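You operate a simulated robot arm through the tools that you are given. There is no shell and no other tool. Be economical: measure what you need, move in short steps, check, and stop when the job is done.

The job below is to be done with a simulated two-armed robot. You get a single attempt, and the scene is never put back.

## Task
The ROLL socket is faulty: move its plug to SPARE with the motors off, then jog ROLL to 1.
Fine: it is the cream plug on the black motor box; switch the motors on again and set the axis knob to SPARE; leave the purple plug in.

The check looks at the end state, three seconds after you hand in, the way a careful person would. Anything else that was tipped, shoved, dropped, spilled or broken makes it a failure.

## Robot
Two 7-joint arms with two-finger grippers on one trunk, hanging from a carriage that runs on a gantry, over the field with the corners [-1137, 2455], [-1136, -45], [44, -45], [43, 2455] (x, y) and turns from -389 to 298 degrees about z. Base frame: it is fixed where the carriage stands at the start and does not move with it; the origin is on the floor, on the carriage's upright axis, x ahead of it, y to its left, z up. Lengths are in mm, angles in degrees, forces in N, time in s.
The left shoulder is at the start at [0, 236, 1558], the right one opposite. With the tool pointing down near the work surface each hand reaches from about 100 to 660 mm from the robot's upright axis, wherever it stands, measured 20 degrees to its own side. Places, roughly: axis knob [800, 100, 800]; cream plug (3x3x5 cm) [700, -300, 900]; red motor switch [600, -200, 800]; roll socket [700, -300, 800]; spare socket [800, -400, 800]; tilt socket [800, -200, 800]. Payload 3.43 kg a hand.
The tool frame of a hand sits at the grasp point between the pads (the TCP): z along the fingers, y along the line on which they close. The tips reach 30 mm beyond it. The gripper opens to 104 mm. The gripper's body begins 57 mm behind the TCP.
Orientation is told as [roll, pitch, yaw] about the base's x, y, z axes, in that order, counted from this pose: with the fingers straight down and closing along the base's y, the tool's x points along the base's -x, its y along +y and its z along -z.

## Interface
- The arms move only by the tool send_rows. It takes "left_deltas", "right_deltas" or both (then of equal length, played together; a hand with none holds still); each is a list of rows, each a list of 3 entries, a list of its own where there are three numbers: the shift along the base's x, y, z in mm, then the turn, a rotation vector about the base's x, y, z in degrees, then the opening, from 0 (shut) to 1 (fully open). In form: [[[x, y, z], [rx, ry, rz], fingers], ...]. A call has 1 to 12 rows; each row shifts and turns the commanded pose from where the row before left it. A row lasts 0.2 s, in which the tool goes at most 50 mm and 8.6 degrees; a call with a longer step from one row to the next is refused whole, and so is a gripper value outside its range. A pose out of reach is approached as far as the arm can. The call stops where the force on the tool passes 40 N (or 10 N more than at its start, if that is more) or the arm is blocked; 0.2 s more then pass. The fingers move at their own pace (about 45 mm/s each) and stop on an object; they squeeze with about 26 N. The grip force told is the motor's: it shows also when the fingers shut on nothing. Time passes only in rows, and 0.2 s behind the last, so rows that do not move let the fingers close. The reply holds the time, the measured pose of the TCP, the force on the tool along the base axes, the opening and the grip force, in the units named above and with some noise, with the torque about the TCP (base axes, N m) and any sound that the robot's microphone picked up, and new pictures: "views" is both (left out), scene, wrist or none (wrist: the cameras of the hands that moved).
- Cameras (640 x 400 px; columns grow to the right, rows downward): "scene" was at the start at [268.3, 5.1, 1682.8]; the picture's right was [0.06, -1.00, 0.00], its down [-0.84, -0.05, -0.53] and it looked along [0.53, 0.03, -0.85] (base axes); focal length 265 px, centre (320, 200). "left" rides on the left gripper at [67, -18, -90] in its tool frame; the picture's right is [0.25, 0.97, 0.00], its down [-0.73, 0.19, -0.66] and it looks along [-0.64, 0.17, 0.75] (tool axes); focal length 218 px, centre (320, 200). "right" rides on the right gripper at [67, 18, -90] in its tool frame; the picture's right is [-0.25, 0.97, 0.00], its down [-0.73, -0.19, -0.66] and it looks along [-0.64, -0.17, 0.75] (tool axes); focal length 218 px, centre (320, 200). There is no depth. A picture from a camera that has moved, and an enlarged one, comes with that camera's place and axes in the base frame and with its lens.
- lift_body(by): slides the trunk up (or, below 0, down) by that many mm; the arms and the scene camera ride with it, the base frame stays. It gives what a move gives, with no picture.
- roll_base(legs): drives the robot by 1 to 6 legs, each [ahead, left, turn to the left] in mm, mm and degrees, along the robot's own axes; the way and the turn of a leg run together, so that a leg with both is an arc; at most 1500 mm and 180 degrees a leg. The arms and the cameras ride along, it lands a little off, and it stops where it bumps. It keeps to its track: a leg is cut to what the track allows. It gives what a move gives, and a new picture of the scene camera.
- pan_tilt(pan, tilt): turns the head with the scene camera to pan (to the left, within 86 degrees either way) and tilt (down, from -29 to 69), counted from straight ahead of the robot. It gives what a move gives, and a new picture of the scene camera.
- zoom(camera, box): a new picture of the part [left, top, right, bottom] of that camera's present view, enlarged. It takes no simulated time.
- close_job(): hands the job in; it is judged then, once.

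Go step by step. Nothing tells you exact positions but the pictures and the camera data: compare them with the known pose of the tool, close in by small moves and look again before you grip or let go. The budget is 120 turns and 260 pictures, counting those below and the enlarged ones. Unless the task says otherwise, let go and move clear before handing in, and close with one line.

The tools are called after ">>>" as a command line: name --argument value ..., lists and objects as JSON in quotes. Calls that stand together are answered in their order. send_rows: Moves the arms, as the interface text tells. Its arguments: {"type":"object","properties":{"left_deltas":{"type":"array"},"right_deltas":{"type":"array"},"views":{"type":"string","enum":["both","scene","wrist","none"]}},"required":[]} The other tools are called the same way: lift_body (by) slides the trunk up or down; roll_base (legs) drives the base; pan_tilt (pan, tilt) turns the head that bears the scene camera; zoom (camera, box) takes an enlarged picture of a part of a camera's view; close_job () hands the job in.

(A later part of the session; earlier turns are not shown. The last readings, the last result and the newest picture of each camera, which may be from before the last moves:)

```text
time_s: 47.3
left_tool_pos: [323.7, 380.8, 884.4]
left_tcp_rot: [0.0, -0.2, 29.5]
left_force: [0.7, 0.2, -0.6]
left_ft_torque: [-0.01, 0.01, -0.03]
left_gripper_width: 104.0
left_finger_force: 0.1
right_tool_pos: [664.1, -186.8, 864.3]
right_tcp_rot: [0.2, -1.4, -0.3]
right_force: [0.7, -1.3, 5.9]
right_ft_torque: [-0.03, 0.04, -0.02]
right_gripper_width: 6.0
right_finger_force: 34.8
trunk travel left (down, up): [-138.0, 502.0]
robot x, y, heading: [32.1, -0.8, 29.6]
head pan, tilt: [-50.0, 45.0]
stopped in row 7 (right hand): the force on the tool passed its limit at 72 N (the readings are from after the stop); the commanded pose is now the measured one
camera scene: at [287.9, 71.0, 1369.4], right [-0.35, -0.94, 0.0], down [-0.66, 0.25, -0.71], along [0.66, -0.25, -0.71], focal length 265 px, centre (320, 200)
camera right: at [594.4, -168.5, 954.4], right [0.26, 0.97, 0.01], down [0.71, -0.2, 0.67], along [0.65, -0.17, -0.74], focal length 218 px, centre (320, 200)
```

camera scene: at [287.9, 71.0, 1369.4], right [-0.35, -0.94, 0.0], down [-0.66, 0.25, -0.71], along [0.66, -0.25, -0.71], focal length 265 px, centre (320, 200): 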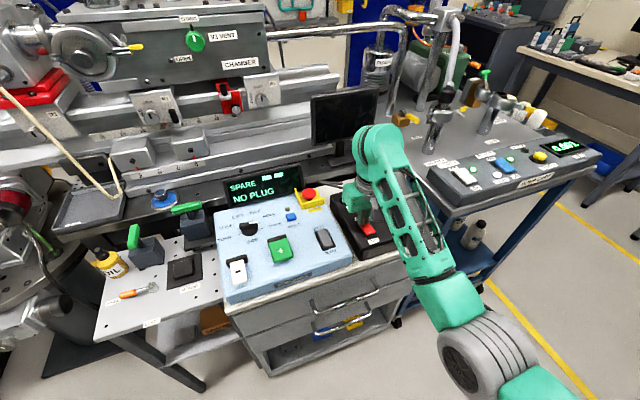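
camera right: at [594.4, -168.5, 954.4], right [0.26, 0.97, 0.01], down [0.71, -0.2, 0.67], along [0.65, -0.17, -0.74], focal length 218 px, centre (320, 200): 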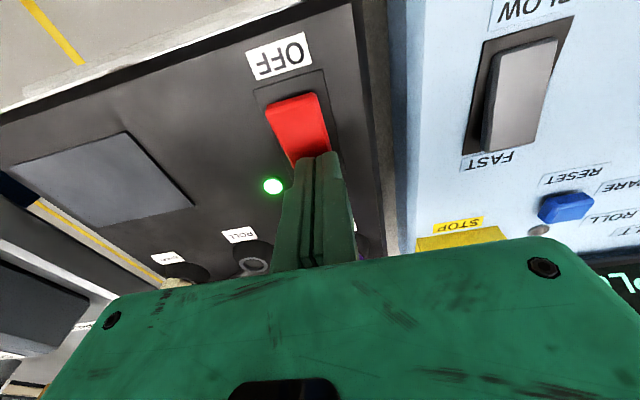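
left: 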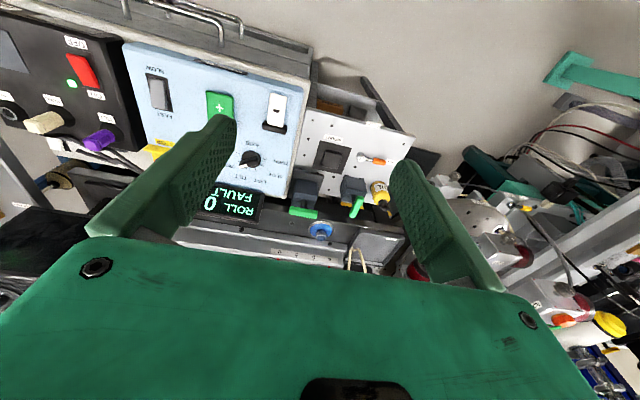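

Power is on, but the display says "NO PLUG", so the plug isn't fully seated. I'll switch off again, then seat it properly.

>>> send_rows --right_deltas '[[[0, 0, 15], [0, 1.2, 0], 0], [[0, 0, 15], [0, 0, 0], 0], [[-34, -1, 0], [0, 0, 0], 0], [[0, 0, -10], [0, 0, 0], 0], [[0, 0, -8], [0, 0, 0], 0], [[0, 0, -5], [0, 0, 0], 0], [[0, 0, -4], [0, 0, 0], 0], [[0, 0, -3], [0, 0, 0], 0], [[0, 0, -3], [0, 0, 0], 0], [[0, 0, -3], [0, 0, 0], 0]]' --views "scene"

```text
time_s: 49.5
left_tool_pos: [321.2, 380.6, 882.9]
left_tcp_rot: [0.1, -0.2, 29.6]
left_force: [0.7, 0.4, 0.2]
left_ft_torque: [0.04, 0.03, 0.0]
left_gripper_width: 103.9
left_finger_force: 0.1
right_tool_pos: [629.1, -185.7, 864.3]
right_tcp_rot: [0.5, -0.7, -0.4]
right_force: [-6.3, 0.7, 6.4]
right_ft_torque: [0.01, -0.03, 0.01]
right_gripper_width: 0.0
right_finger_force: 34.8
trunk travel left (down, up): [-138.0, 502.0]
robot x, y, heading: [39.1, 1.9, 29.5]
head pan, tilt: [-50.0, 45.0]
stopped in row 10 (right hand): the force on the tool passed its limit at 43 N (the readings are from after the stop); the commanded pose is now the measured one
camera scene: at [286.5, 71.1, 1369.2], right [-0.35, -0.94, 0.0], down [-0.66, 0.25, -0.71], along [0.66, -0.25, -0.71], focal length 265 px, centre (320, 200)
```

scene: 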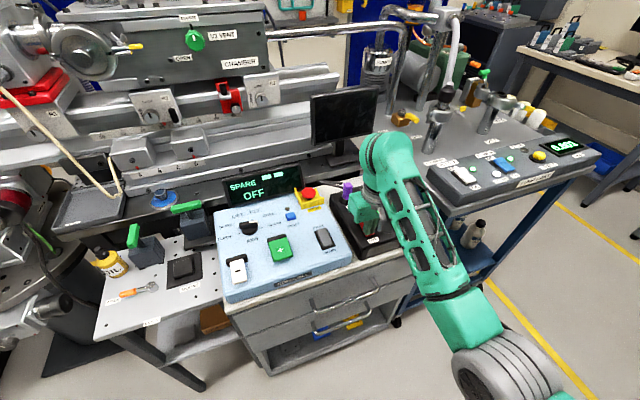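

Motors are OFF. Moving back above the cream plug to inspect it.

>>> send_rows --right_deltas '[[[0, 0, 40], [0.0, 0.5, 0], 0], [[0, 0, 30], [0, 0, 0.4], 0], [[20, -35, 10], [0, 0, 0], 0], [[25, -35, 10], [0, 0, 0], 0.3], [[25, -35, 0], [0, 0, 0], 0.5], [[25, -35, 0], [0, 0, 0], 0.5], [[10, -30, 0], [0, 0, 0], 0.5]]' --views "wrist"

>>> zoom --camera "right" --box '[230, 60, 430, 185]'

>>> zoom --camera "scene" --box '[330, 150, 430, 212]'

```text
time_s: 51.1
left_tool_pos: [323.0, 380.0, 884.8]
left_tcp_rot: [0.0, -0.2, 29.5]
left_force: [-0.5, -0.8, -0.2]
left_ft_torque: [0.01, 0.0, -0.01]
left_gripper_width: 104.1
left_finger_force: 0.1
right_tool_pos: [746.2, -354.6, 940.9]
right_tcp_rot: [0.4, -0.2, 0.1]
right_force: [0.0, -0.8, 0.4]
right_ft_torque: [0.0, -0.04, -0.02]
right_gripper_width: 51.9
right_finger_force: 0.1
right hand out of reach, approached as far as the arm can: row 2
trunk travel left (down, up): [-138.0, 502.0]
robot x, y, heading: [37.2, -3.1, 29.5]
head pan, tilt: [-50.0, 45.0]
camera right: at [679.4, -338.3, 1032.4], right [0.25, 0.97, 0.01], down [0.73, -0.19, 0.66], along [0.64, -0.16, -0.75], focal length 218 px, centre (320, 200)
```

right: 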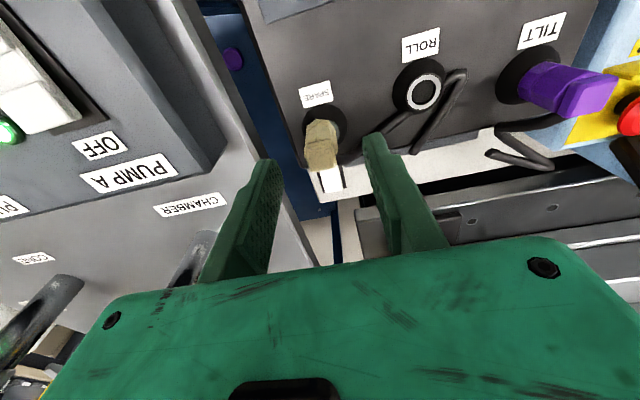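

```text
3.20 times, centred on (330, 122) of right
camera zoom: at [679.4, -338.3, 1032.4], right [0.25, 0.97, 0.01], down [0.73, -0.19, 0.66], along [0.64, -0.16, -0.75], focal length 698 px, centre (288, 448)
```

zoom: 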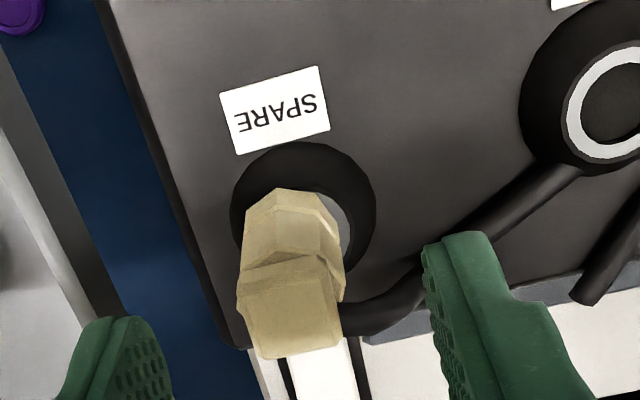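

```text
6.40 times, centred on (380, 181) of scene
camera zoom: at [287.2, 70.8, 1369.7], right [-0.35, -0.94, 0.0], down [-0.66, 0.25, -0.71], along [0.66, -0.25, -0.71], focal length 1695 px, centre (-64, 322)
```

zoom: 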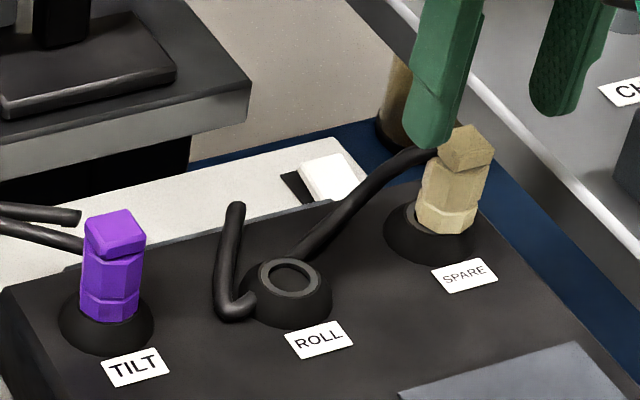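

The plug sits about 2 mm off the SPARE hole, resting on the ring rather than in it. I'll regrip it, lift slightly, correct by about (+2,+1.5) mm and push it home.

>>> send_rows --right_deltas '[[[16, -2.2, -10], [0, 0, 1], 0.5], [[0, 0, -20], [0, 0, 0], 0.5], [[0, 0, -20], [0, 0, 0], 0.5], [[0, 0, -14], [0, 0, 0], 0.5], [[0, 0, 0], [0, 0, 0], 0], [[0, 0, 0], [0, 0, 0], 0], [[0, 0, 0], [0, 0, 0], 0], [[0, 0, 0], [0, 0, 0], 0]]' --views "wrist"

>>> zoom --camera "right" --box '[220, 70, 420, 195]'

```text
time_s: 53.0
left_tool_pos: [322.6, 381.8, 885.8]
left_tcp_rot: [0.0, -0.2, 29.6]
left_force: [0.6, 0.3, 0.8]
left_ft_torque: [0.0, 0.02, 0.01]
left_gripper_width: 104.3
left_finger_force: 0.1
right_tool_pos: [760.4, -353.3, 877.9]
right_tcp_rot: [0.5, -0.1, 1.1]
right_force: [1.5, 1.3, 0.3]
right_ft_torque: [0.02, -0.08, 0.01]
right_gripper_width: 25.3
right_finger_force: 26.1
trunk travel left (down, up): [-138.0, 502.0]
robot x, y, heading: [40.4, -1.6, 29.7]
head pan, tilt: [-50.0, 45.0]
camera right: at [693.3, -339.3, 969.2], right [0.23, 0.97, 0.01], down [0.73, -0.18, 0.66], along [0.64, -0.15, -0.75], focal length 218 px, centre (320, 200)
```

right: 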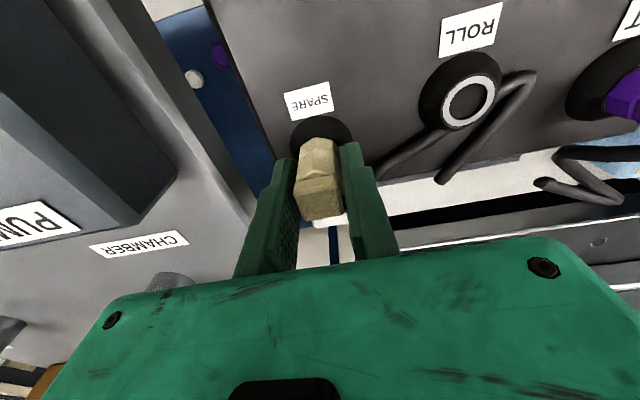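

```text
3.20 times, centred on (320, 132) of right
camera zoom: at [693.3, -339.3, 969.2], right [0.23, 0.97, 0.01], down [0.73, -0.18, 0.66], along [0.64, -0.15, -0.75], focal length 698 px, centre (320, 416)
```

zoom: 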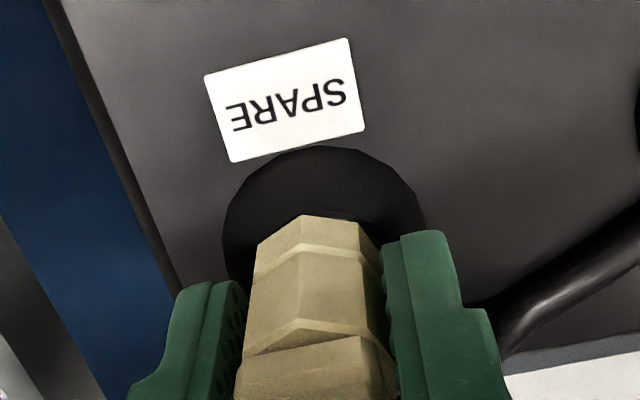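

Regripped. Lifting 5 mm, correcting (+2,+1.4), and pushing down slowly.

>>> send_rows --right_deltas '[[[0, 0, 5], [0, 0, 0], 0], [[2.0, 1.4, 0], [0, 0, 0], 0], [[0, 0, 0], [0, 0, 0], 0], [[0, 0, -3], [0, 0, 0], 0], [[0, 0, -2], [0, 0, 0], 0], [[0, 0, -2], [0, 0, 0], 0], [[0, 0, -2], [0, 0, 0], 0]]' --views "wrist"

>>> zoom --camera "right" --box '[220, 70, 420, 195]'

>>> zoom --camera "scene" --box '[200, 160, 440, 310]'

```text
time_s: 54.5
left_tool_pos: [320.8, 381.7, 885.3]
left_tcp_rot: [0.0, -0.1, 29.6]
left_force: [-0.9, -0.1, -0.6]
left_ft_torque: [-0.02, 0.0, 0.0]
left_gripper_width: 104.0
left_finger_force: 0.0
right_tool_pos: [762.5, -354.8, 878.0]
right_tcp_rot: [0.4, -0.4, 1.1]
right_force: [-4.5, 3.9, 11.4]
right_ft_torque: [-0.04, 0.17, 0.02]
right_gripper_width: 25.2
right_finger_force: 25.6
trunk travel left (down, up): [-138.0, 502.0]
robot x, y, heading: [35.9, -2.0, 29.5]
head pan, tilt: [-50.0, 45.0]
camera right: at [694.6, -339.5, 968.8], right [0.24, 0.97, 0.01], down [0.73, -0.18, 0.66], along [0.64, -0.15, -0.75], focal length 218 px, centre (320, 200)
```

right: 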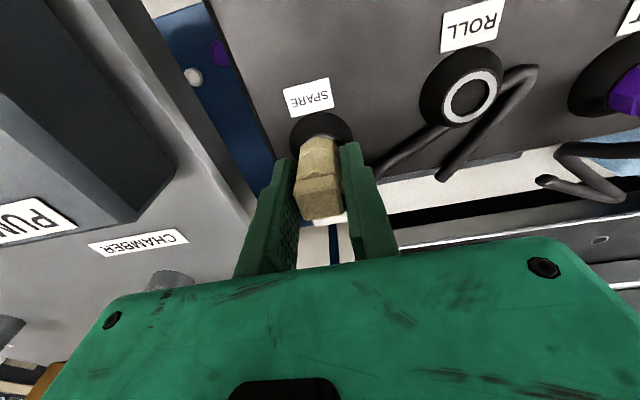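

```text
3.20 times, centred on (320, 132) of right
camera zoom: at [694.6, -339.5, 968.8], right [0.24, 0.97, 0.01], down [0.73, -0.18, 0.66], along [0.64, -0.15, -0.75], focal length 698 px, centre (320, 416)
```

zoom: 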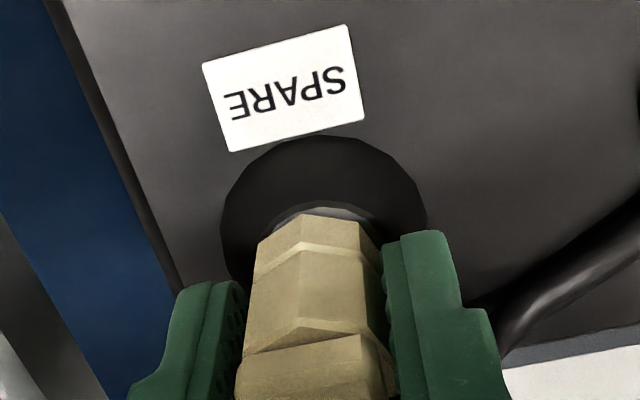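

```text
2.67 times, centred on (320, 235) of scene
camera zoom: at [287.2, 71.6, 1370.0], right [-0.35, -0.94, 0.0], down [-0.66, 0.25, -0.71], along [0.66, -0.25, -0.71], focal length 706 px, centre (320, 107)
```

zoom: 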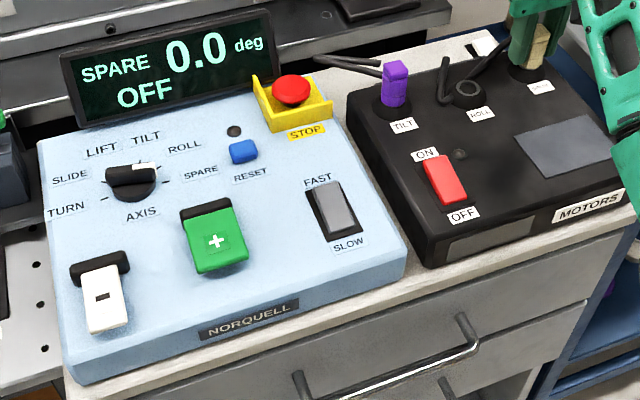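

The display reads "SPARE 0.0 deg OFF": the plug is recognised. I'll ease off the side load and press a bit more to be sure it's seated.

>>> send_rows --right_deltas '[[[-0.8, 0.8, -1], [0, 0, 0], 0], [[0, 0, -1.5], [0, 0, 0], 0], [[0, 0, -1.5], [0, 0, 0], 0], [[0, 0, 0], [0, 0, 0], 0]]' --views "none"

>>> zoom --camera "right" --box '[220, 70, 420, 195]'

```text
time_s: 55.5
left_tool_pos: [324.0, 381.0, 883.5]
left_tcp_rot: [0.0, -0.3, 29.7]
left_force: [-0.3, -0.2, 0.4]
left_ft_torque: [0.02, 0.01, 0.04]
left_gripper_width: 104.0
left_finger_force: 0.1
right_tool_pos: [763.2, -353.9, 874.5]
right_tcp_rot: [0.4, -0.5, 1.1]
right_force: [-3.8, 4.6, 28.6]
right_ft_torque: [0.09, 0.17, -0.02]
right_gripper_width: 25.1
right_finger_force: 25.9
trunk travel left (down, up): [-138.0, 502.0]
robot x, y, heading: [39.6, 3.3, 29.7]
head pan, tilt: [-50.0, 45.0]
```

```text
3.20 times, centred on (320, 132) of right
camera zoom: at [695.6, -339.5, 965.2], right [0.23, 0.97, 0.01], down [0.73, -0.18, 0.66], along [0.64, -0.15, -0.75], focal length 698 px, centre (320, 416)
```

zoom: 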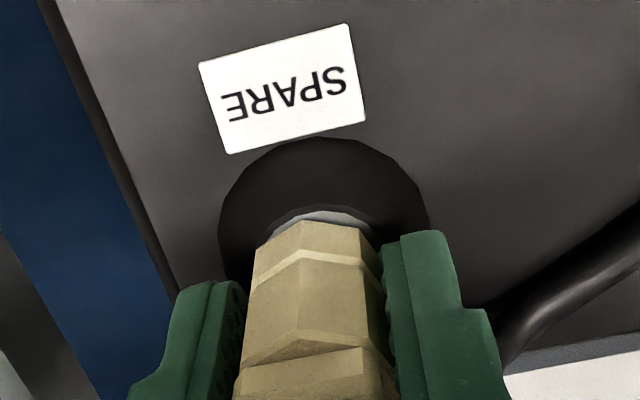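

It is bottomed at 28 N. Releasing and rising to inspect.

>>> send_rows --right_deltas '[[[0, 0, 3], [0, 0, 0], 0.5], [[0, 0, 0], [0, 0, 0], 0.5], [[0, 0, 0], [0, 0, 0], 0.5], [[0, 0, 15], [0, 0, 0], 0.5], [[0, 0, 30], [0, 0, 0], 0.5], [[-20, 0, 20], [0, 0, 0], 0.5], [[-40, 15, 0], [0, 0, 0], 0.2], [[-30, 35, 0], [0, 0, 0], 0]]' --views "wrist"

>>> zoom --camera "scene" --box '[220, 150, 420, 275]'

>>> zoom --camera "right" --box '[170, 60, 370, 185]'

```text
time_s: 57.4
left_tool_pos: [321.5, 382.7, 884.4]
left_tcp_rot: [0.0, -0.1, 29.5]
left_force: [0.1, 0.0, 0.4]
left_ft_torque: [-0.04, 0.04, 0.03]
left_gripper_width: 103.8
left_finger_force: 0.1
right_tool_pos: [670.3, -303.5, 936.4]
right_tcp_rot: [0.5, -0.1, 1.0]
right_force: [1.7, -0.2, -0.3]
right_ft_torque: [0.02, -0.01, -0.02]
right_gripper_width: 0.9
right_finger_force: 0.0
trunk travel left (down, up): [-138.0, 502.0]
robot x, y, heading: [37.3, -1.5, 29.7]
head pan, tilt: [-50.0, 45.0]
camera right: at [603.0, -288.8, 1028.0], right [0.24, 0.97, 0.01], down [0.73, -0.18, 0.66], along [0.64, -0.15, -0.76], focal length 218 px, centre (320, 200)
```

right: 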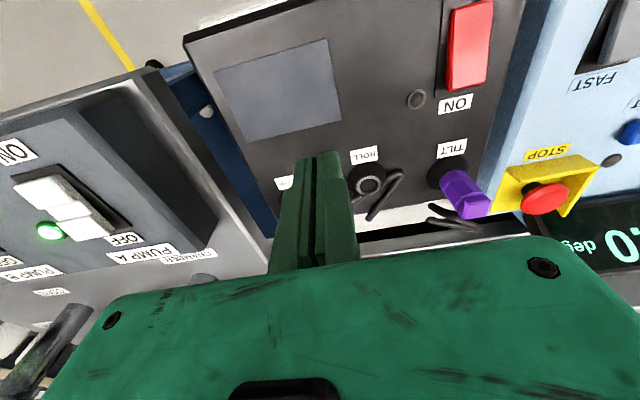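

```text
3.20 times, centred on (320, 212) of scene
camera zoom: at [286.6, 72.0, 1369.6], right [-0.35, -0.94, 0.0], down [-0.66, 0.25, -0.71], along [0.66, -0.25, -0.71], focal length 848 px, centre (320, 160)
```

zoom: 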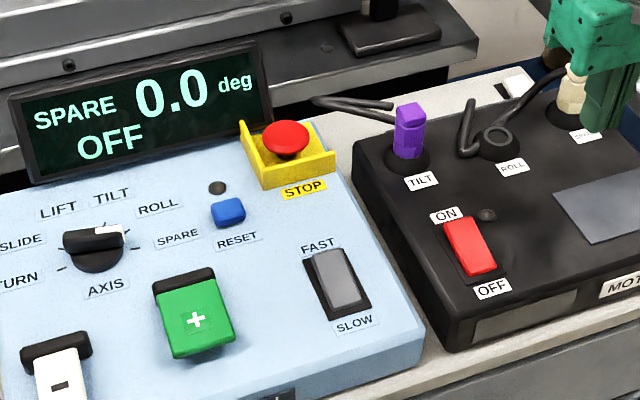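

```text
3.20 times, centred on (270, 122) of right
camera zoom: at [603.0, -288.8, 1028.0], right [0.24, 0.97, 0.01], down [0.73, -0.18, 0.66], along [0.64, -0.15, -0.76], focal length 698 px, centre (480, 448)
```

zoom: 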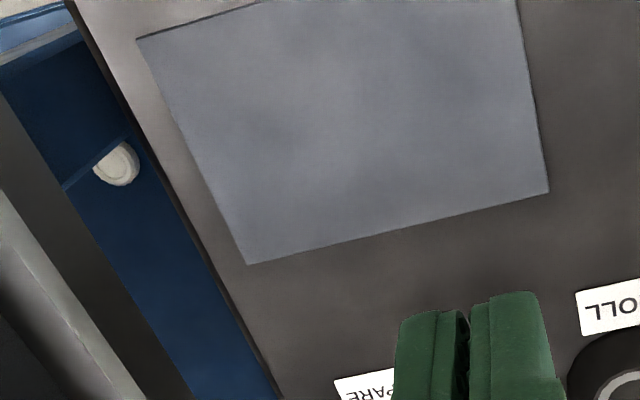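

SPARE reads 0.0 and the knob bar is at about -99°, exactly on SPARE. Now press ON again.

>>> send_rows --right_deltas '[[[-3, 40, -5], [0, 0, 0], 0], [[-3, 40, -10], [0, 0, 0], 0], [[-3, 37, -10], [0, 0, 0], 0], [[0, 0, -15], [0, 0, 0], 0], [[0, 0, -10], [0, 0, 0], 0], [[0, 0, -6], [0, 0, 0], 0], [[0, 0, -4], [0, 0, 0], 0], [[0, 0, -4], [0, 0, 0], 0], [[0, 0, -3], [0, 0, 0], 0], [[0, 0, -3], [0, 0, 0], 0], [[0, 0, -3], [0, 0, 0], 0]]' --views "none"

>>> zoom --camera "scene" --box '[220, 150, 420, 275]'

```text
time_s: 59.8
left_tool_pos: [322.5, 382.1, 884.1]
left_tcp_rot: [0.0, -0.2, 29.6]
left_force: [0.7, -0.7, -0.5]
left_ft_torque: [0.03, 0.0, 0.02]
left_gripper_width: 104.2
left_finger_force: 0.0
right_tool_pos: [663.0, -187.6, 865.4]
right_tcp_rot: [0.5, 0.0, 0.9]
right_force: [-0.2, -0.2, -0.4]
right_ft_torque: [-0.02, -0.03, 0.02]
right_gripper_width: 0.1
right_finger_force: 25.6
trunk travel left (down, up): [-138.0, 502.0]
robot x, y, heading: [40.1, -0.5, 30.0]
head pan, tilt: [-50.0, 45.0]
```

```text
3.20 times, centred on (320, 212) of scene
camera zoom: at [287.2, 71.3, 1369.7], right [-0.35, -0.94, 0.0], down [-0.66, 0.25, -0.71], along [0.66, -0.25, -0.71], focal length 848 px, centre (320, 160)
```

zoom: 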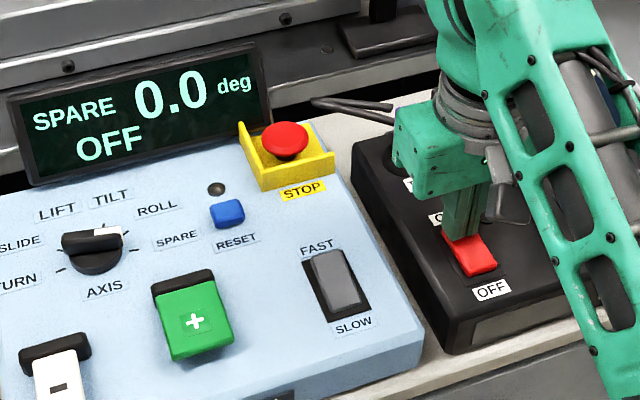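

Not quite down far enough. A few more mm.

>>> send_rows --right_deltas '[[[0, 0, -2], [0, 0, 0], 0], [[0, 0, -2], [0, 0, 0], 0], [[0, 0, -2], [0, 0, 0], 0], [[0, 0, -2], [0, 0, 0], 0]]' --views "none"

>>> zoom --camera "scene" --box '[220, 150, 420, 275]'

```text
time_s: 60.8
left_tool_pos: [324.0, 380.7, 885.3]
left_tcp_rot: [-0.1, -0.3, 29.6]
left_force: [-0.1, -0.3, 0.0]
left_ft_torque: [0.0, -0.01, 0.01]
left_gripper_width: 104.1
left_finger_force: 0.1
right_tool_pos: [666.6, -189.2, 864.5]
right_tcp_rot: [0.5, -0.8, 1.0]
right_force: [-10.2, 2.7, 40.5]
right_ft_torque: [0.06, 0.65, 0.0]
right_gripper_width: 6.0
right_finger_force: 34.7
trunk travel left (down, up): [-138.0, 502.0]
robot x, y, heading: [38.1, 2.2, 29.4]
head pan, tilt: [-50.0, 45.0]
```

```text
3.20 times, centred on (320, 212) of scene
camera zoom: at [288.2, 70.8, 1370.6], right [-0.35, -0.94, 0.0], down [-0.66, 0.25, -0.71], along [0.66, -0.25, -0.71], focal length 848 px, centre (320, 160)
```

zoom: 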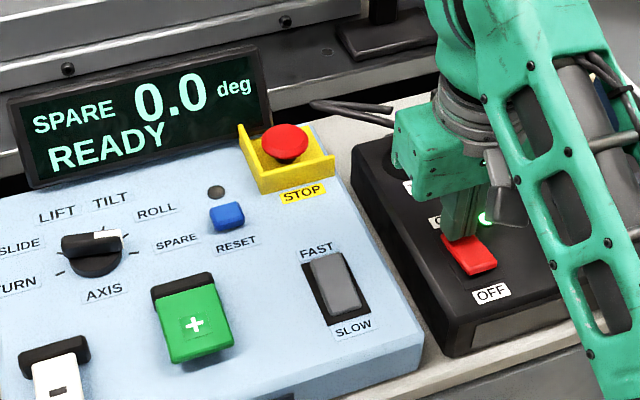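

READY. Now moving toward the green "+" paddle to look at it and the speed rocker.

>>> send_rows --right_deltas '[[[0, 0, 30], [0, 0.6, 0], 0], [[0, 0, 28], [0, 0, -1], 0], [[-5, 45, 0], [0, 0, 0], 0], [[-5, 45, 0], [0, 0, 0], 0], [[-5, 45, 0], [0, 0, 0], 0], [[-5, 45, 0], [0, 0, 0], 0], [[-6, 40, 0], [0, 0, 0], 0]]'

>>> zoom --camera "right" --box '[150, 40, 390, 190]'

```text
time_s: 62.4
left_tool_pos: [322.2, 382.0, 885.4]
left_tcp_rot: [-0.1, -0.3, 29.6]
left_force: [0.0, -0.3, -0.1]
left_ft_torque: [-0.01, -0.03, 0.03]
left_gripper_width: 104.0
left_finger_force: 0.1
right_tool_pos: [638.5, 33.2, 917.0]
right_tcp_rot: [0.6, 0.4, 0.0]
right_force: [0.6, 0.1, -0.1]
right_ft_torque: [-0.02, -0.02, -0.01]
right_gripper_width: 0.0
right_finger_force: 34.8
trunk travel left (down, up): [-138.0, 502.0]
robot x, y, heading: [36.8, -2.2, 29.9]
head pan, tilt: [-50.0, 45.0]
camera scene: at [287.5, 72.1, 1369.8], right [-0.35, -0.94, 0.0], down [-0.66, 0.25, -0.71], along [0.66, -0.25, -0.71], focal length 265 px, centre (320, 200)
camera right: at [572.4, 49.4, 1009.1], right [0.25, 0.97, 0.01], down [0.73, -0.2, 0.65], along [0.63, -0.16, -0.76], focal length 218 px, centre (320, 200)
```

scene: 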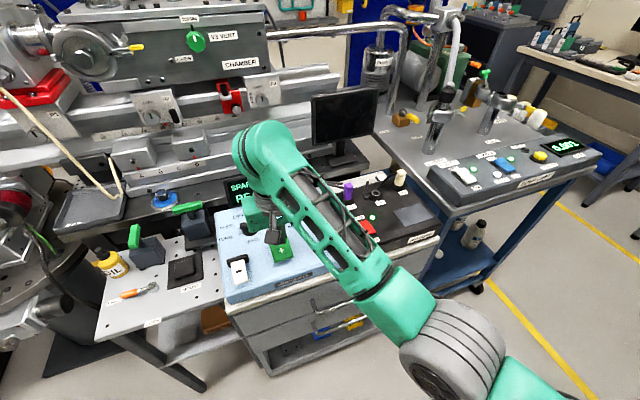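
right: 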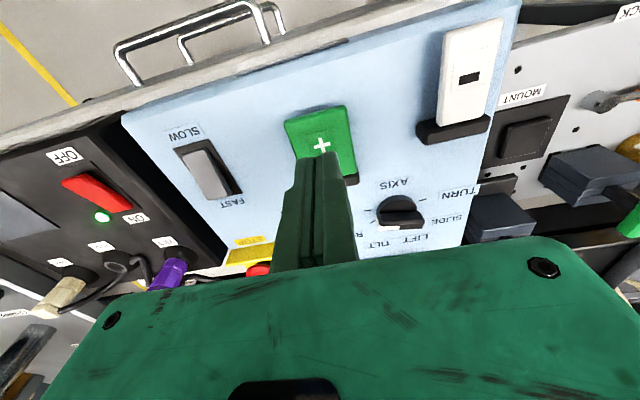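

```text
2.67 times, centred on (270, 115) of right
camera zoom: at [572.4, 49.4, 1009.1], right [0.25, 0.97, 0.01], down [0.73, -0.2, 0.65], along [0.63, -0.16, -0.76], focal length 582 px, centre (453, 427)
```

zoom: 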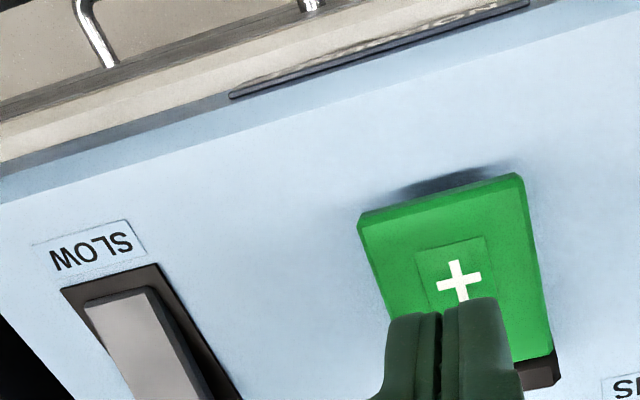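

The paddle spans y 12–55 with its near edge at x≈622. My arm hides the display, so I'll pan the head to try for a line of sight.

>>> pan_tilt --pan 5 --tilt 35

```text
time_s: 63.6
left_tool_pos: [321.4, 379.9, 885.0]
left_tcp_rot: [0.1, -0.2, 29.6]
left_force: [-1.2, -0.2, -0.6]
left_ft_torque: [-0.02, 0.0, -0.02]
left_gripper_width: 104.1
left_finger_force: 0.1
right_tool_pos: [639.1, 31.0, 916.7]
right_tcp_rot: [0.4, 0.5, 0.0]
right_force: [0.0, 0.6, -0.3]
right_ft_torque: [-0.02, -0.01, -0.01]
right_gripper_width: 0.0
right_finger_force: 34.5
trunk travel left (down, up): [-138.0, 502.0]
robot x, y, heading: [38.1, -1.3, 29.6]
head pan, tilt: [5.0, 35.0]
camera scene: at [283.5, 149.6, 1384.5], right [0.57, -0.82, 0.0], down [-0.47, -0.33, -0.82], along [0.67, 0.46, -0.57], focal length 265 px, centre (320, 200)
```

scene: 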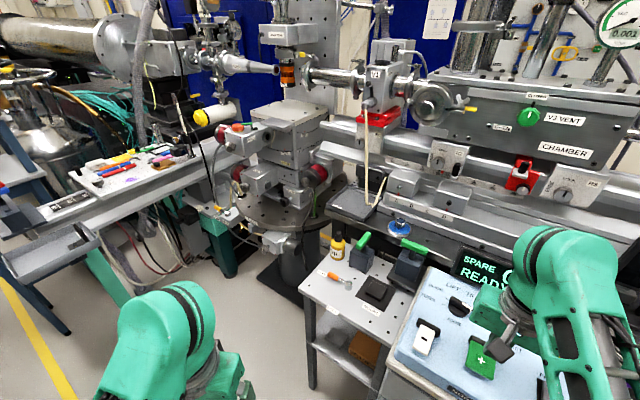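

"SPARE READY" and the first digit's edge are visible. Panning slightly more, moving the tip to y≈21 and lowering should reveal the number.

>>> send_rows --right_deltas '[[[-4, -11, -10], [-0.4, -0.5, 0], 0], [[0, 0, -12], [0, 0, 0], 0], [[0, 0, 0], [0, 0, 0], 0]]' --views "wrist"

>>> pan_tilt --pan 14 --tilt 35

>>> zoom --camera "scene" --box '[480, 220, 640, 320]'

```text
time_s: 64.4
left_tool_pos: [322.6, 380.4, 884.7]
left_tcp_rot: [0.0, -0.2, 29.6]
left_force: [0.3, 0.1, 0.0]
left_ft_torque: [0.01, -0.03, 0.0]
left_gripper_width: 104.1
left_finger_force: 0.1
right_tool_pos: [634.7, 21.7, 895.1]
right_tcp_rot: [0.1, -0.1, 0.2]
right_force: [0.5, 0.7, -0.3]
right_ft_torque: [0.0, 0.02, 0.0]
right_gripper_width: 0.0
right_finger_force: 34.9
trunk travel left (down, up): [-138.0, 502.0]
robot x, y, heading: [40.1, -1.2, 29.6]
head pan, tilt: [5.0, 35.0]
camera right: at [566.4, 38.2, 986.6], right [0.25, 0.97, 0.0], down [0.73, -0.19, 0.66], along [0.64, -0.16, -0.75], focal length 218 px, centre (320, 200)
```

right: 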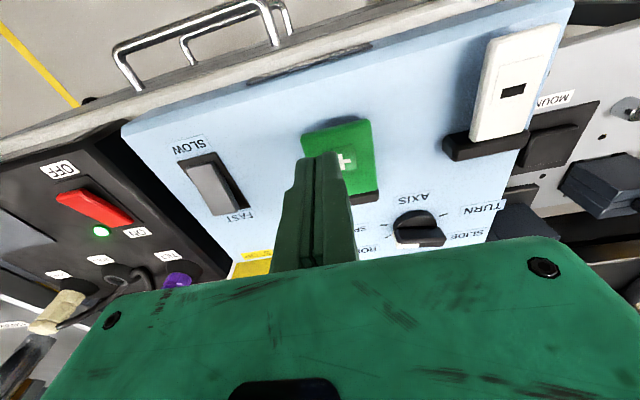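

```text
time_s: 65.1
left_tool_pos: [321.9, 380.1, 884.4]
left_tcp_rot: [0.0, -0.2, 29.6]
left_force: [0.1, 0.1, 0.5]
left_ft_torque: [0.02, 0.03, 0.03]
left_gripper_width: 104.0
left_finger_force: 0.1
right_tool_pos: [633.2, 20.9, 895.8]
right_tcp_rot: [0.0, -0.1, 0.1]
right_force: [0.1, -0.1, 0.0]
right_ft_torque: [0.03, 0.0, -0.02]
right_gripper_width: 0.0
right_finger_force: 35.1
trunk travel left (down, up): [-138.0, 502.0]
robot x, y, heading: [37.4, -0.5, 29.6]
head pan, tilt: [14.0, 35.0]
camera scene: at [274.8, 160.4, 1384.5], right [0.69, -0.72, 0.0], down [-0.42, -0.4, -0.82], along [0.59, 0.56, -0.57], focal length 265 px, centre (320, 200)
```

scene: 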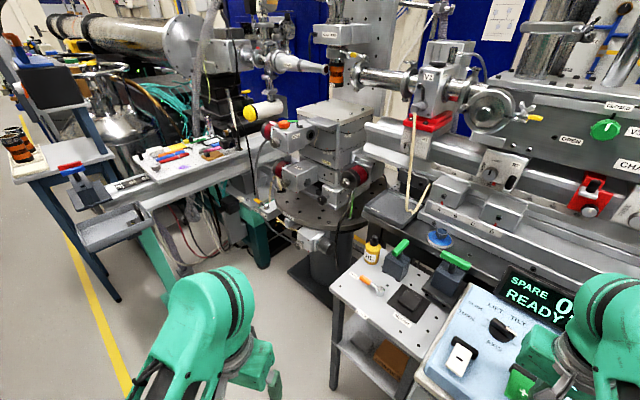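

```text
4.00 times, centred on (560, 270) of scene
camera zoom: at [274.8, 160.4, 1384.5], right [0.69, -0.72, 0.0], down [-0.42, -0.4, -0.82], along [0.59, 0.56, -0.57], focal length 1060 px, centre (-640, -80)
```

zoom: 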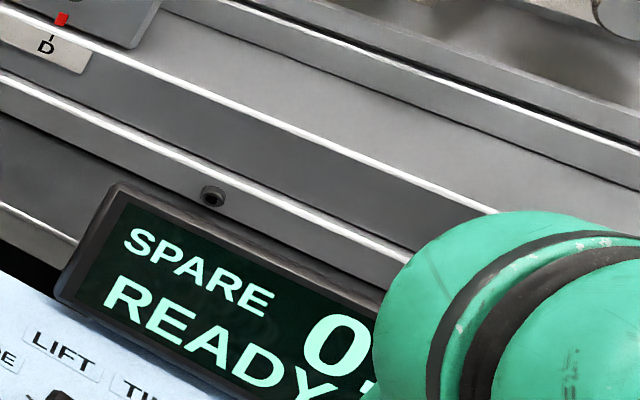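

The first digit is visible. Now descend slowly to the paddle.

>>> send_rows --right_deltas '[[[0, 0, -6], [0, 0, 0], 0], [[0, 0, -4], [0, 0, 0], 0], [[0, 0, -3], [0, 0, 0], 0]]' --views "none"

>>> zoom --camera "scene" --box '[480, 220, 640, 320]'

```text
time_s: 65.9
left_tool_pos: [322.8, 381.3, 884.0]
left_tcp_rot: [0.0, -0.2, 29.5]
left_force: [-0.2, 0.0, 0.2]
left_ft_torque: [0.0, 0.01, -0.02]
left_gripper_width: 103.9
left_finger_force: 0.1
right_tool_pos: [633.5, 20.9, 882.6]
right_tcp_rot: [0.1, -0.1, -0.1]
right_force: [1.0, -0.1, 0.2]
right_ft_torque: [0.03, -0.01, -0.01]
right_gripper_width: 0.1
right_finger_force: 35.0
trunk travel left (down, up): [-138.0, 502.0]
robot x, y, heading: [36.2, -0.5, 29.6]
head pan, tilt: [14.0, 35.0]
```

```text
4.00 times, centred on (560, 270) of scene
camera zoom: at [274.7, 160.4, 1384.5], right [0.69, -0.72, 0.0], down [-0.42, -0.4, -0.82], along [0.59, 0.57, -0.57], focal length 1060 px, centre (-640, -80)
```

zoom: 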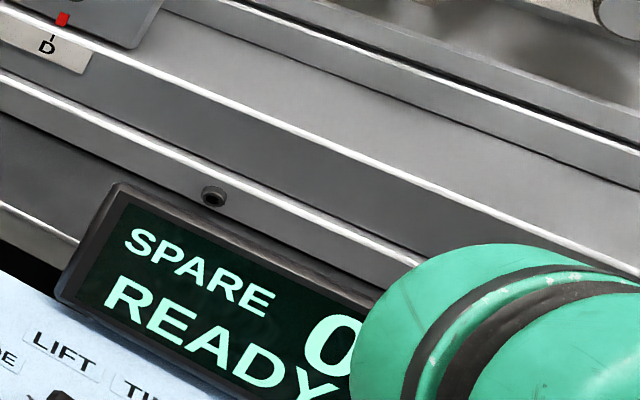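

>>> send_rows --right_deltas '[[[0, 0, -3], [0, 0, 0], 0], [[0, 0, -2], [0, 0, 0], 0], [[0, 0, -2], [0, 0, 0], 0]]' --views "none"

>>> zoom --camera "scene" --box '[480, 220, 640, 320]'

```text
time_s: 66.7
left_tool_pos: [322.0, 379.8, 884.9]
left_tcp_rot: [0.0, -0.2, 29.7]
left_force: [-0.4, 0.2, -0.6]
left_ft_torque: [0.02, 0.03, 0.06]
left_gripper_width: 103.9
left_finger_force: 0.0
right_tool_pos: [633.6, 22.0, 875.4]
right_tcp_rot: [0.0, -0.1, 0.0]
right_force: [0.2, -1.1, 0.2]
right_ft_torque: [-0.04, 0.0, -0.01]
right_gripper_width: 0.0
right_finger_force: 34.3
trunk travel left (down, up): [-138.0, 502.0]
robot x, y, heading: [41.8, -2.4, 29.6]
head pan, tilt: [14.0, 35.0]
```

```text
4.00 times, centred on (560, 270) of scene
camera zoom: at [274.8, 160.3, 1384.6], right [0.69, -0.72, 0.0], down [-0.42, -0.4, -0.82], along [0.59, 0.57, -0.57], focal length 1060 px, centre (-640, -80)
```

zoom: 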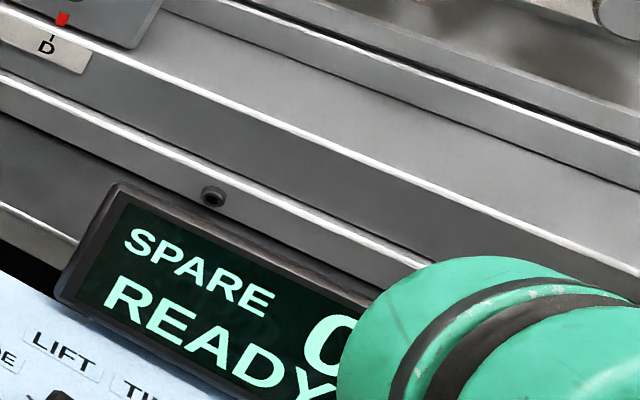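

>>> send_rows --right_deltas '[[[0, 0, -2], [0, 0, 0], 0], [[0, 0, -2], [0, 0, 0], 0]]' --views "wrist"

>>> zoom --camera "scene" --box '[480, 220, 640, 320]'

```text
time_s: 67.3
left_tool_pos: [322.6, 381.7, 884.2]
left_tcp_rot: [0.1, -0.2, 29.6]
left_force: [0.4, -0.3, 0.5]
left_ft_torque: [0.0, -0.03, 0.05]
left_gripper_width: 104.1
left_finger_force: 0.1
right_tool_pos: [633.7, 20.8, 871.4]
right_tcp_rot: [0.1, -0.2, -0.1]
right_force: [0.2, -0.2, 1.7]
right_ft_torque: [0.01, -0.05, 0.03]
right_gripper_width: 0.1
right_finger_force: 34.7
trunk travel left (down, up): [-138.0, 502.0]
robot x, y, heading: [33.3, -1.8, 29.6]
head pan, tilt: [14.0, 35.0]
camera right: at [565.7, 38.6, 962.3], right [0.25, 0.97, 0.0], down [0.73, -0.19, 0.66], along [0.64, -0.16, -0.75], focal length 218 px, centre (320, 200)
```

right: 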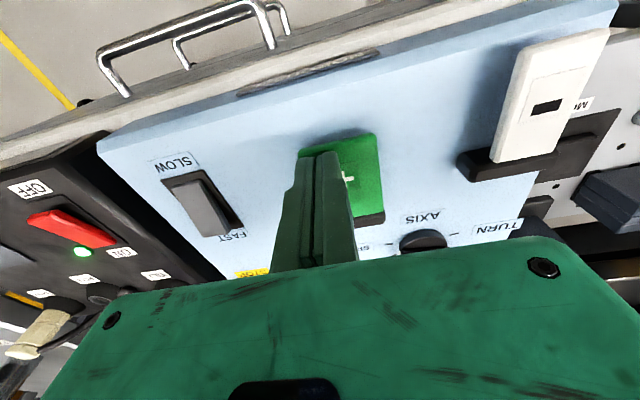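

```text
4.00 times, centred on (560, 270) of scene
camera zoom: at [275.0, 160.4, 1384.6], right [0.69, -0.72, 0.0], down [-0.41, -0.4, -0.82], along [0.59, 0.57, -0.57], focal length 1060 px, centre (-640, -80)
```

zoom: 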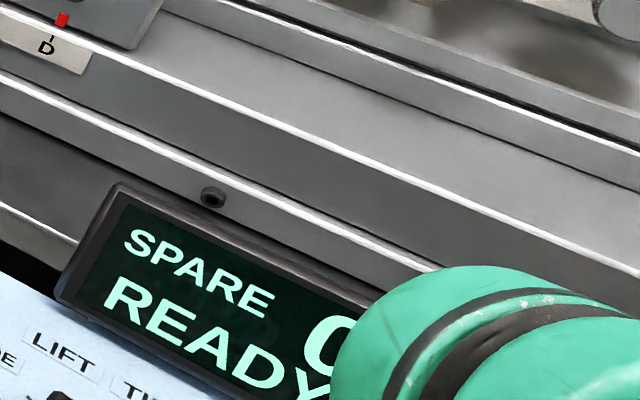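

Just touching (1.7 N). Press 3 mm more.

>>> send_rows --right_deltas '[[[0, 0, -1.5], [0, 0, 0], 0], [[0, 0, -1.5], [0, 0, 0], 0]]' --views "none"

>>> zoom --camera "scene" --box '[480, 220, 640, 320]'

```text
time_s: 67.9
left_tool_pos: [321.8, 380.6, 885.0]
left_tcp_rot: [-0.1, -0.2, 29.6]
left_force: [-0.2, -0.3, -0.7]
left_ft_torque: [0.0, -0.03, 0.03]
left_gripper_width: 103.9
left_finger_force: 0.0
right_tool_pos: [632.8, 22.0, 867.8]
right_tcp_rot: [0.2, 0.0, 0.1]
right_force: [-0.8, 0.4, 2.8]
right_ft_torque: [0.0, -0.06, -0.03]
right_gripper_width: 6.1
right_finger_force: 34.6
trunk travel left (down, up): [-138.0, 502.0]
robot x, y, heading: [37.4, -0.3, 29.7]
head pan, tilt: [14.0, 35.0]
```

```text
4.00 times, centred on (560, 270) of scene
camera zoom: at [274.8, 160.5, 1384.6], right [0.69, -0.72, 0.0], down [-0.42, -0.4, -0.82], along [0.59, 0.57, -0.57], focal length 1060 px, centre (-640, -80)
```

zoom: 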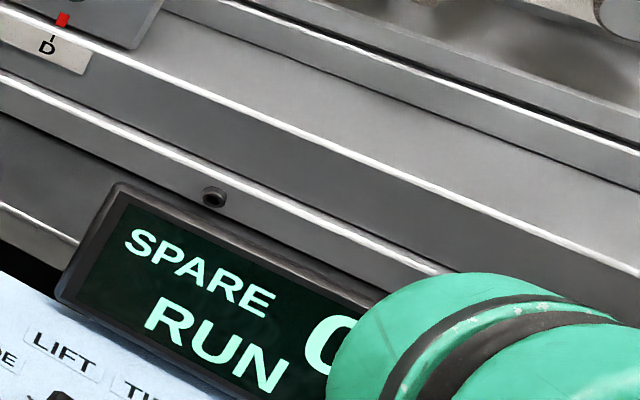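

RUN: it is jogging. I'll release right away and read the number to learn the speed.

>>> send_rows --right_deltas '[[[0, 0, 12], [0, 0, 0], 0], [[0, 0, 20], [0, 0, 0], 0], [[-10, -40, 10], [0, 0, 0], 0], [[0, -45, 0], [0, 0, 0], 0]]' --views "none"

>>> zoom --camera "scene" --box '[480, 220, 640, 320]'

```text
time_s: 68.9
left_tool_pos: [322.8, 380.7, 884.8]
left_tcp_rot: [0.0, -0.2, 29.7]
left_force: [0.5, -0.4, 0.4]
left_ft_torque: [0.03, 0.03, 0.0]
left_gripper_width: 104.2
left_finger_force: 0.1
right_tool_pos: [627.6, -61.5, 908.1]
right_tcp_rot: [0.1, -0.1, 0.0]
right_force: [-0.7, -0.4, -0.2]
right_ft_torque: [0.04, 0.02, 0.03]
right_gripper_width: 0.2
right_finger_force: 34.6
trunk travel left (down, up): [-138.0, 502.0]
robot x, y, heading: [37.6, 0.3, 29.8]
head pan, tilt: [14.0, 35.0]
```

```text
4.00 times, centred on (560, 270) of scene
camera zoom: at [275.0, 160.0, 1384.5], right [0.69, -0.72, 0.0], down [-0.41, -0.4, -0.82], along [0.59, 0.56, -0.57], focal length 1060 px, centre (-640, -80)
```

zoom: 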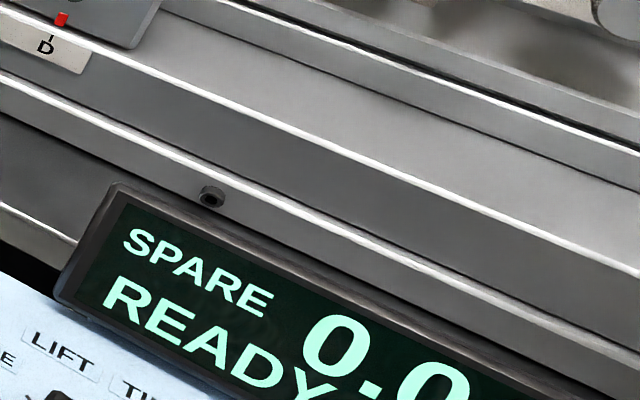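

Still 0.0 after a short tap, so it is slow. I'll press again, hold longer and watch.

>>> send_rows --right_deltas '[[[5, 42, -8], [0, 0, 0], 0], [[1, 42, -12], [0, 0, 0], 0], [[0, 0, -10], [0, 0, 0], 0], [[0, 0, -7], [0, 0, 0], 0], [[0, 0, -4], [0, 0, 0], 0], [[0, 0, 0], [0, 0, 0], 0], [[0, 0, 0], [0, 0, 0], 0], [[0, 0, 0], [0, 0, 0], 0], [[0, 0, 0], [0, 0, 0], 0], [[0, 0, 0], [0, 0, 0], 0]]' --views "none"

>>> zoom --camera "scene" --box '[480, 220, 640, 320]'

```text
time_s: 71.1
left_tool_pos: [323.0, 380.9, 884.3]
left_tcp_rot: [0.1, -0.2, 29.5]
left_force: [-0.2, -0.9, -1.1]
left_ft_torque: [-0.01, 0.03, 0.02]
left_gripper_width: 104.1
left_finger_force: 0.0
right_tool_pos: [630.8, 20.5, 868.3]
right_tcp_rot: [0.1, -0.1, 0.1]
right_force: [0.8, 1.7, 2.7]
right_ft_torque: [0.01, -0.06, -0.02]
right_gripper_width: 6.0
right_finger_force: 34.8
trunk travel left (down, up): [-138.0, 502.0]
robot x, y, heading: [36.1, 0.4, 29.5]
head pan, tilt: [14.0, 35.0]
```

```text
4.00 times, centred on (560, 270) of scene
camera zoom: at [275.0, 160.5, 1384.6], right [0.69, -0.72, 0.0], down [-0.41, -0.4, -0.82], along [0.59, 0.57, -0.57], focal length 1060 px, centre (-640, -80)
```

zoom: 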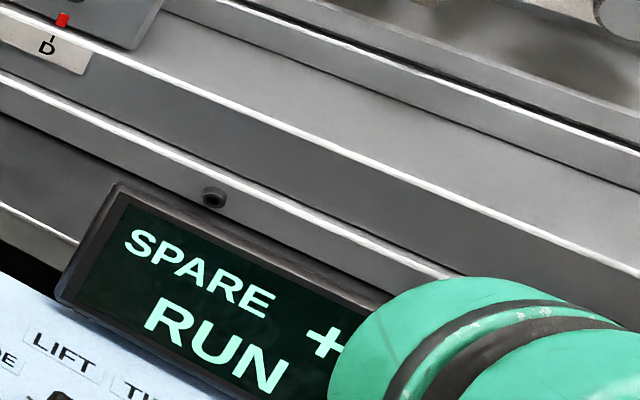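

It shows a "+" sign now. Release and read.

>>> send_rows --right_deltas '[[[0, 0, 12], [0, 0, 0], 0], [[0, 0, 20], [0, 0, 0], 0], [[-6, -40, 9], [0, 0, 0], 0], [[0, -45, 0], [0, 0, 0], 0]]' --views "none"

>>> zoom --camera "scene" --box '[480, 220, 640, 320]'

```text
time_s: 72.1
left_tool_pos: [323.1, 380.5, 884.6]
left_tcp_rot: [0.1, -0.3, 29.7]
left_force: [-0.2, 0.1, 0.9]
left_ft_torque: [0.02, -0.05, -0.01]
left_gripper_width: 103.9
left_finger_force: 0.0
right_tool_pos: [623.3, -65.9, 910.6]
right_tcp_rot: [0.1, 0.0, 0.2]
right_force: [0.9, 0.4, 0.3]
right_ft_torque: [0.02, 0.02, -0.01]
right_gripper_width: 0.2
right_finger_force: 34.8
trunk travel left (down, up): [-138.0, 502.0]
robot x, y, heading: [36.8, -0.3, 29.5]
head pan, tilt: [14.0, 35.0]
```

```text
4.00 times, centred on (560, 270) of scene
camera zoom: at [274.8, 159.9, 1384.5], right [0.69, -0.72, 0.0], down [-0.42, -0.4, -0.82], along [0.59, 0.56, -0.57], focal length 1060 px, centre (-640, -80)
```

zoom: 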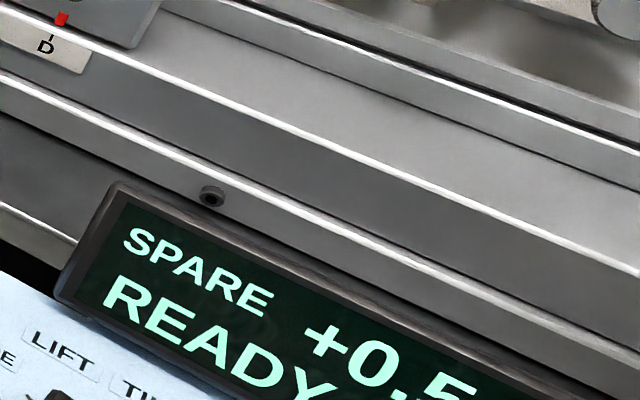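

+0.5 after that hold. I'll repeat with one row less, then fine-tune.

>>> send_rows --right_deltas '[[[6, 42, -8], [0, 0, 0], 0], [[2, 43, -12], [0, 0, 0], 0], [[0, 0, -10], [0, 0, 0], 0], [[0, 0, -7], [0, 0, 0], 0], [[0, 0, -5], [0, 0, 0], 0], [[0, 0, 0], [0, 0, 0], 0], [[0, 0, 0], [0, 0, 0], 0], [[0, 0, 0], [0, 0, 0], 0], [[0, 0, 0], [0, 0, 0], 0]]' --views "none"

>>> send_rows --right_deltas '[[[0, 0, 12], [0, 0, 0], 0], [[0, 0, 20], [0, 0, 0], 0], [[-6, -40, 9], [0, 0, 0], 0], [[0, -45, 0], [0, 0, 0], 0]]' --views "none"

>>> zoom --camera "scene" --box '[480, 220, 640, 320]'

```text
time_s: 74.1
left_tool_pos: [321.7, 381.8, 884.2]
left_tcp_rot: [0.0, -0.2, 29.6]
left_force: [0.1, 0.3, 0.0]
left_ft_torque: [-0.01, 0.01, 0.02]
left_gripper_width: 104.0
left_finger_force: 0.0
right_tool_pos: [630.0, 20.8, 866.3]
right_tcp_rot: [0.1, -0.1, 0.1]
right_force: [-0.2, 0.2, 3.9]
right_ft_torque: [-0.01, -0.07, 0.03]
right_gripper_width: 6.2
right_finger_force: 35.2
trunk travel left (down, up): [-138.0, 502.0]
robot x, y, heading: [38.9, 0.8, 29.7]
head pan, tilt: [14.0, 35.0]
```

```text
time_s: 75.1
left_tool_pos: [321.6, 380.5, 885.2]
left_tcp_rot: [0.0, -0.2, 29.6]
left_force: [0.5, 0.1, 0.6]
left_ft_torque: [-0.01, 0.01, 0.0]
left_gripper_width: 104.1
left_finger_force: 0.0
right_tool_pos: [622.0, -68.3, 905.0]
right_tcp_rot: [-0.1, 0.1, 0.0]
right_force: [0.1, -0.5, 0.1]
right_ft_torque: [-0.01, 0.01, -0.01]
right_gripper_width: 0.2
right_finger_force: 35.1
trunk travel left (down, up): [-138.0, 502.0]
robot x, y, heading: [39.0, -0.0, 29.7]
head pan, tilt: [14.0, 35.0]
```

```text
4.00 times, centred on (560, 270) of scene
camera zoom: at [274.8, 160.0, 1384.5], right [0.69, -0.72, 0.0], down [-0.42, -0.4, -0.82], along [0.59, 0.56, -0.57], focal length 1060 px, centre (-640, -80)
```

zoom: 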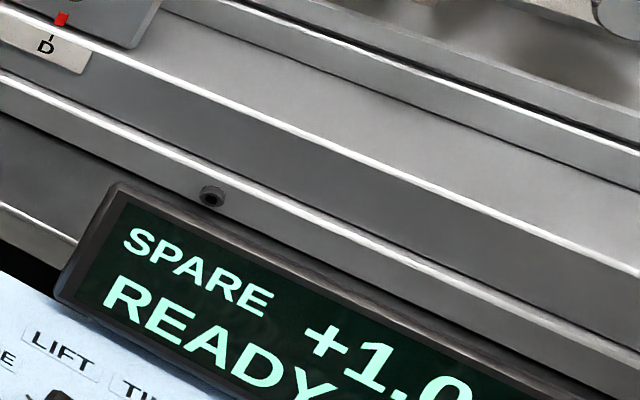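

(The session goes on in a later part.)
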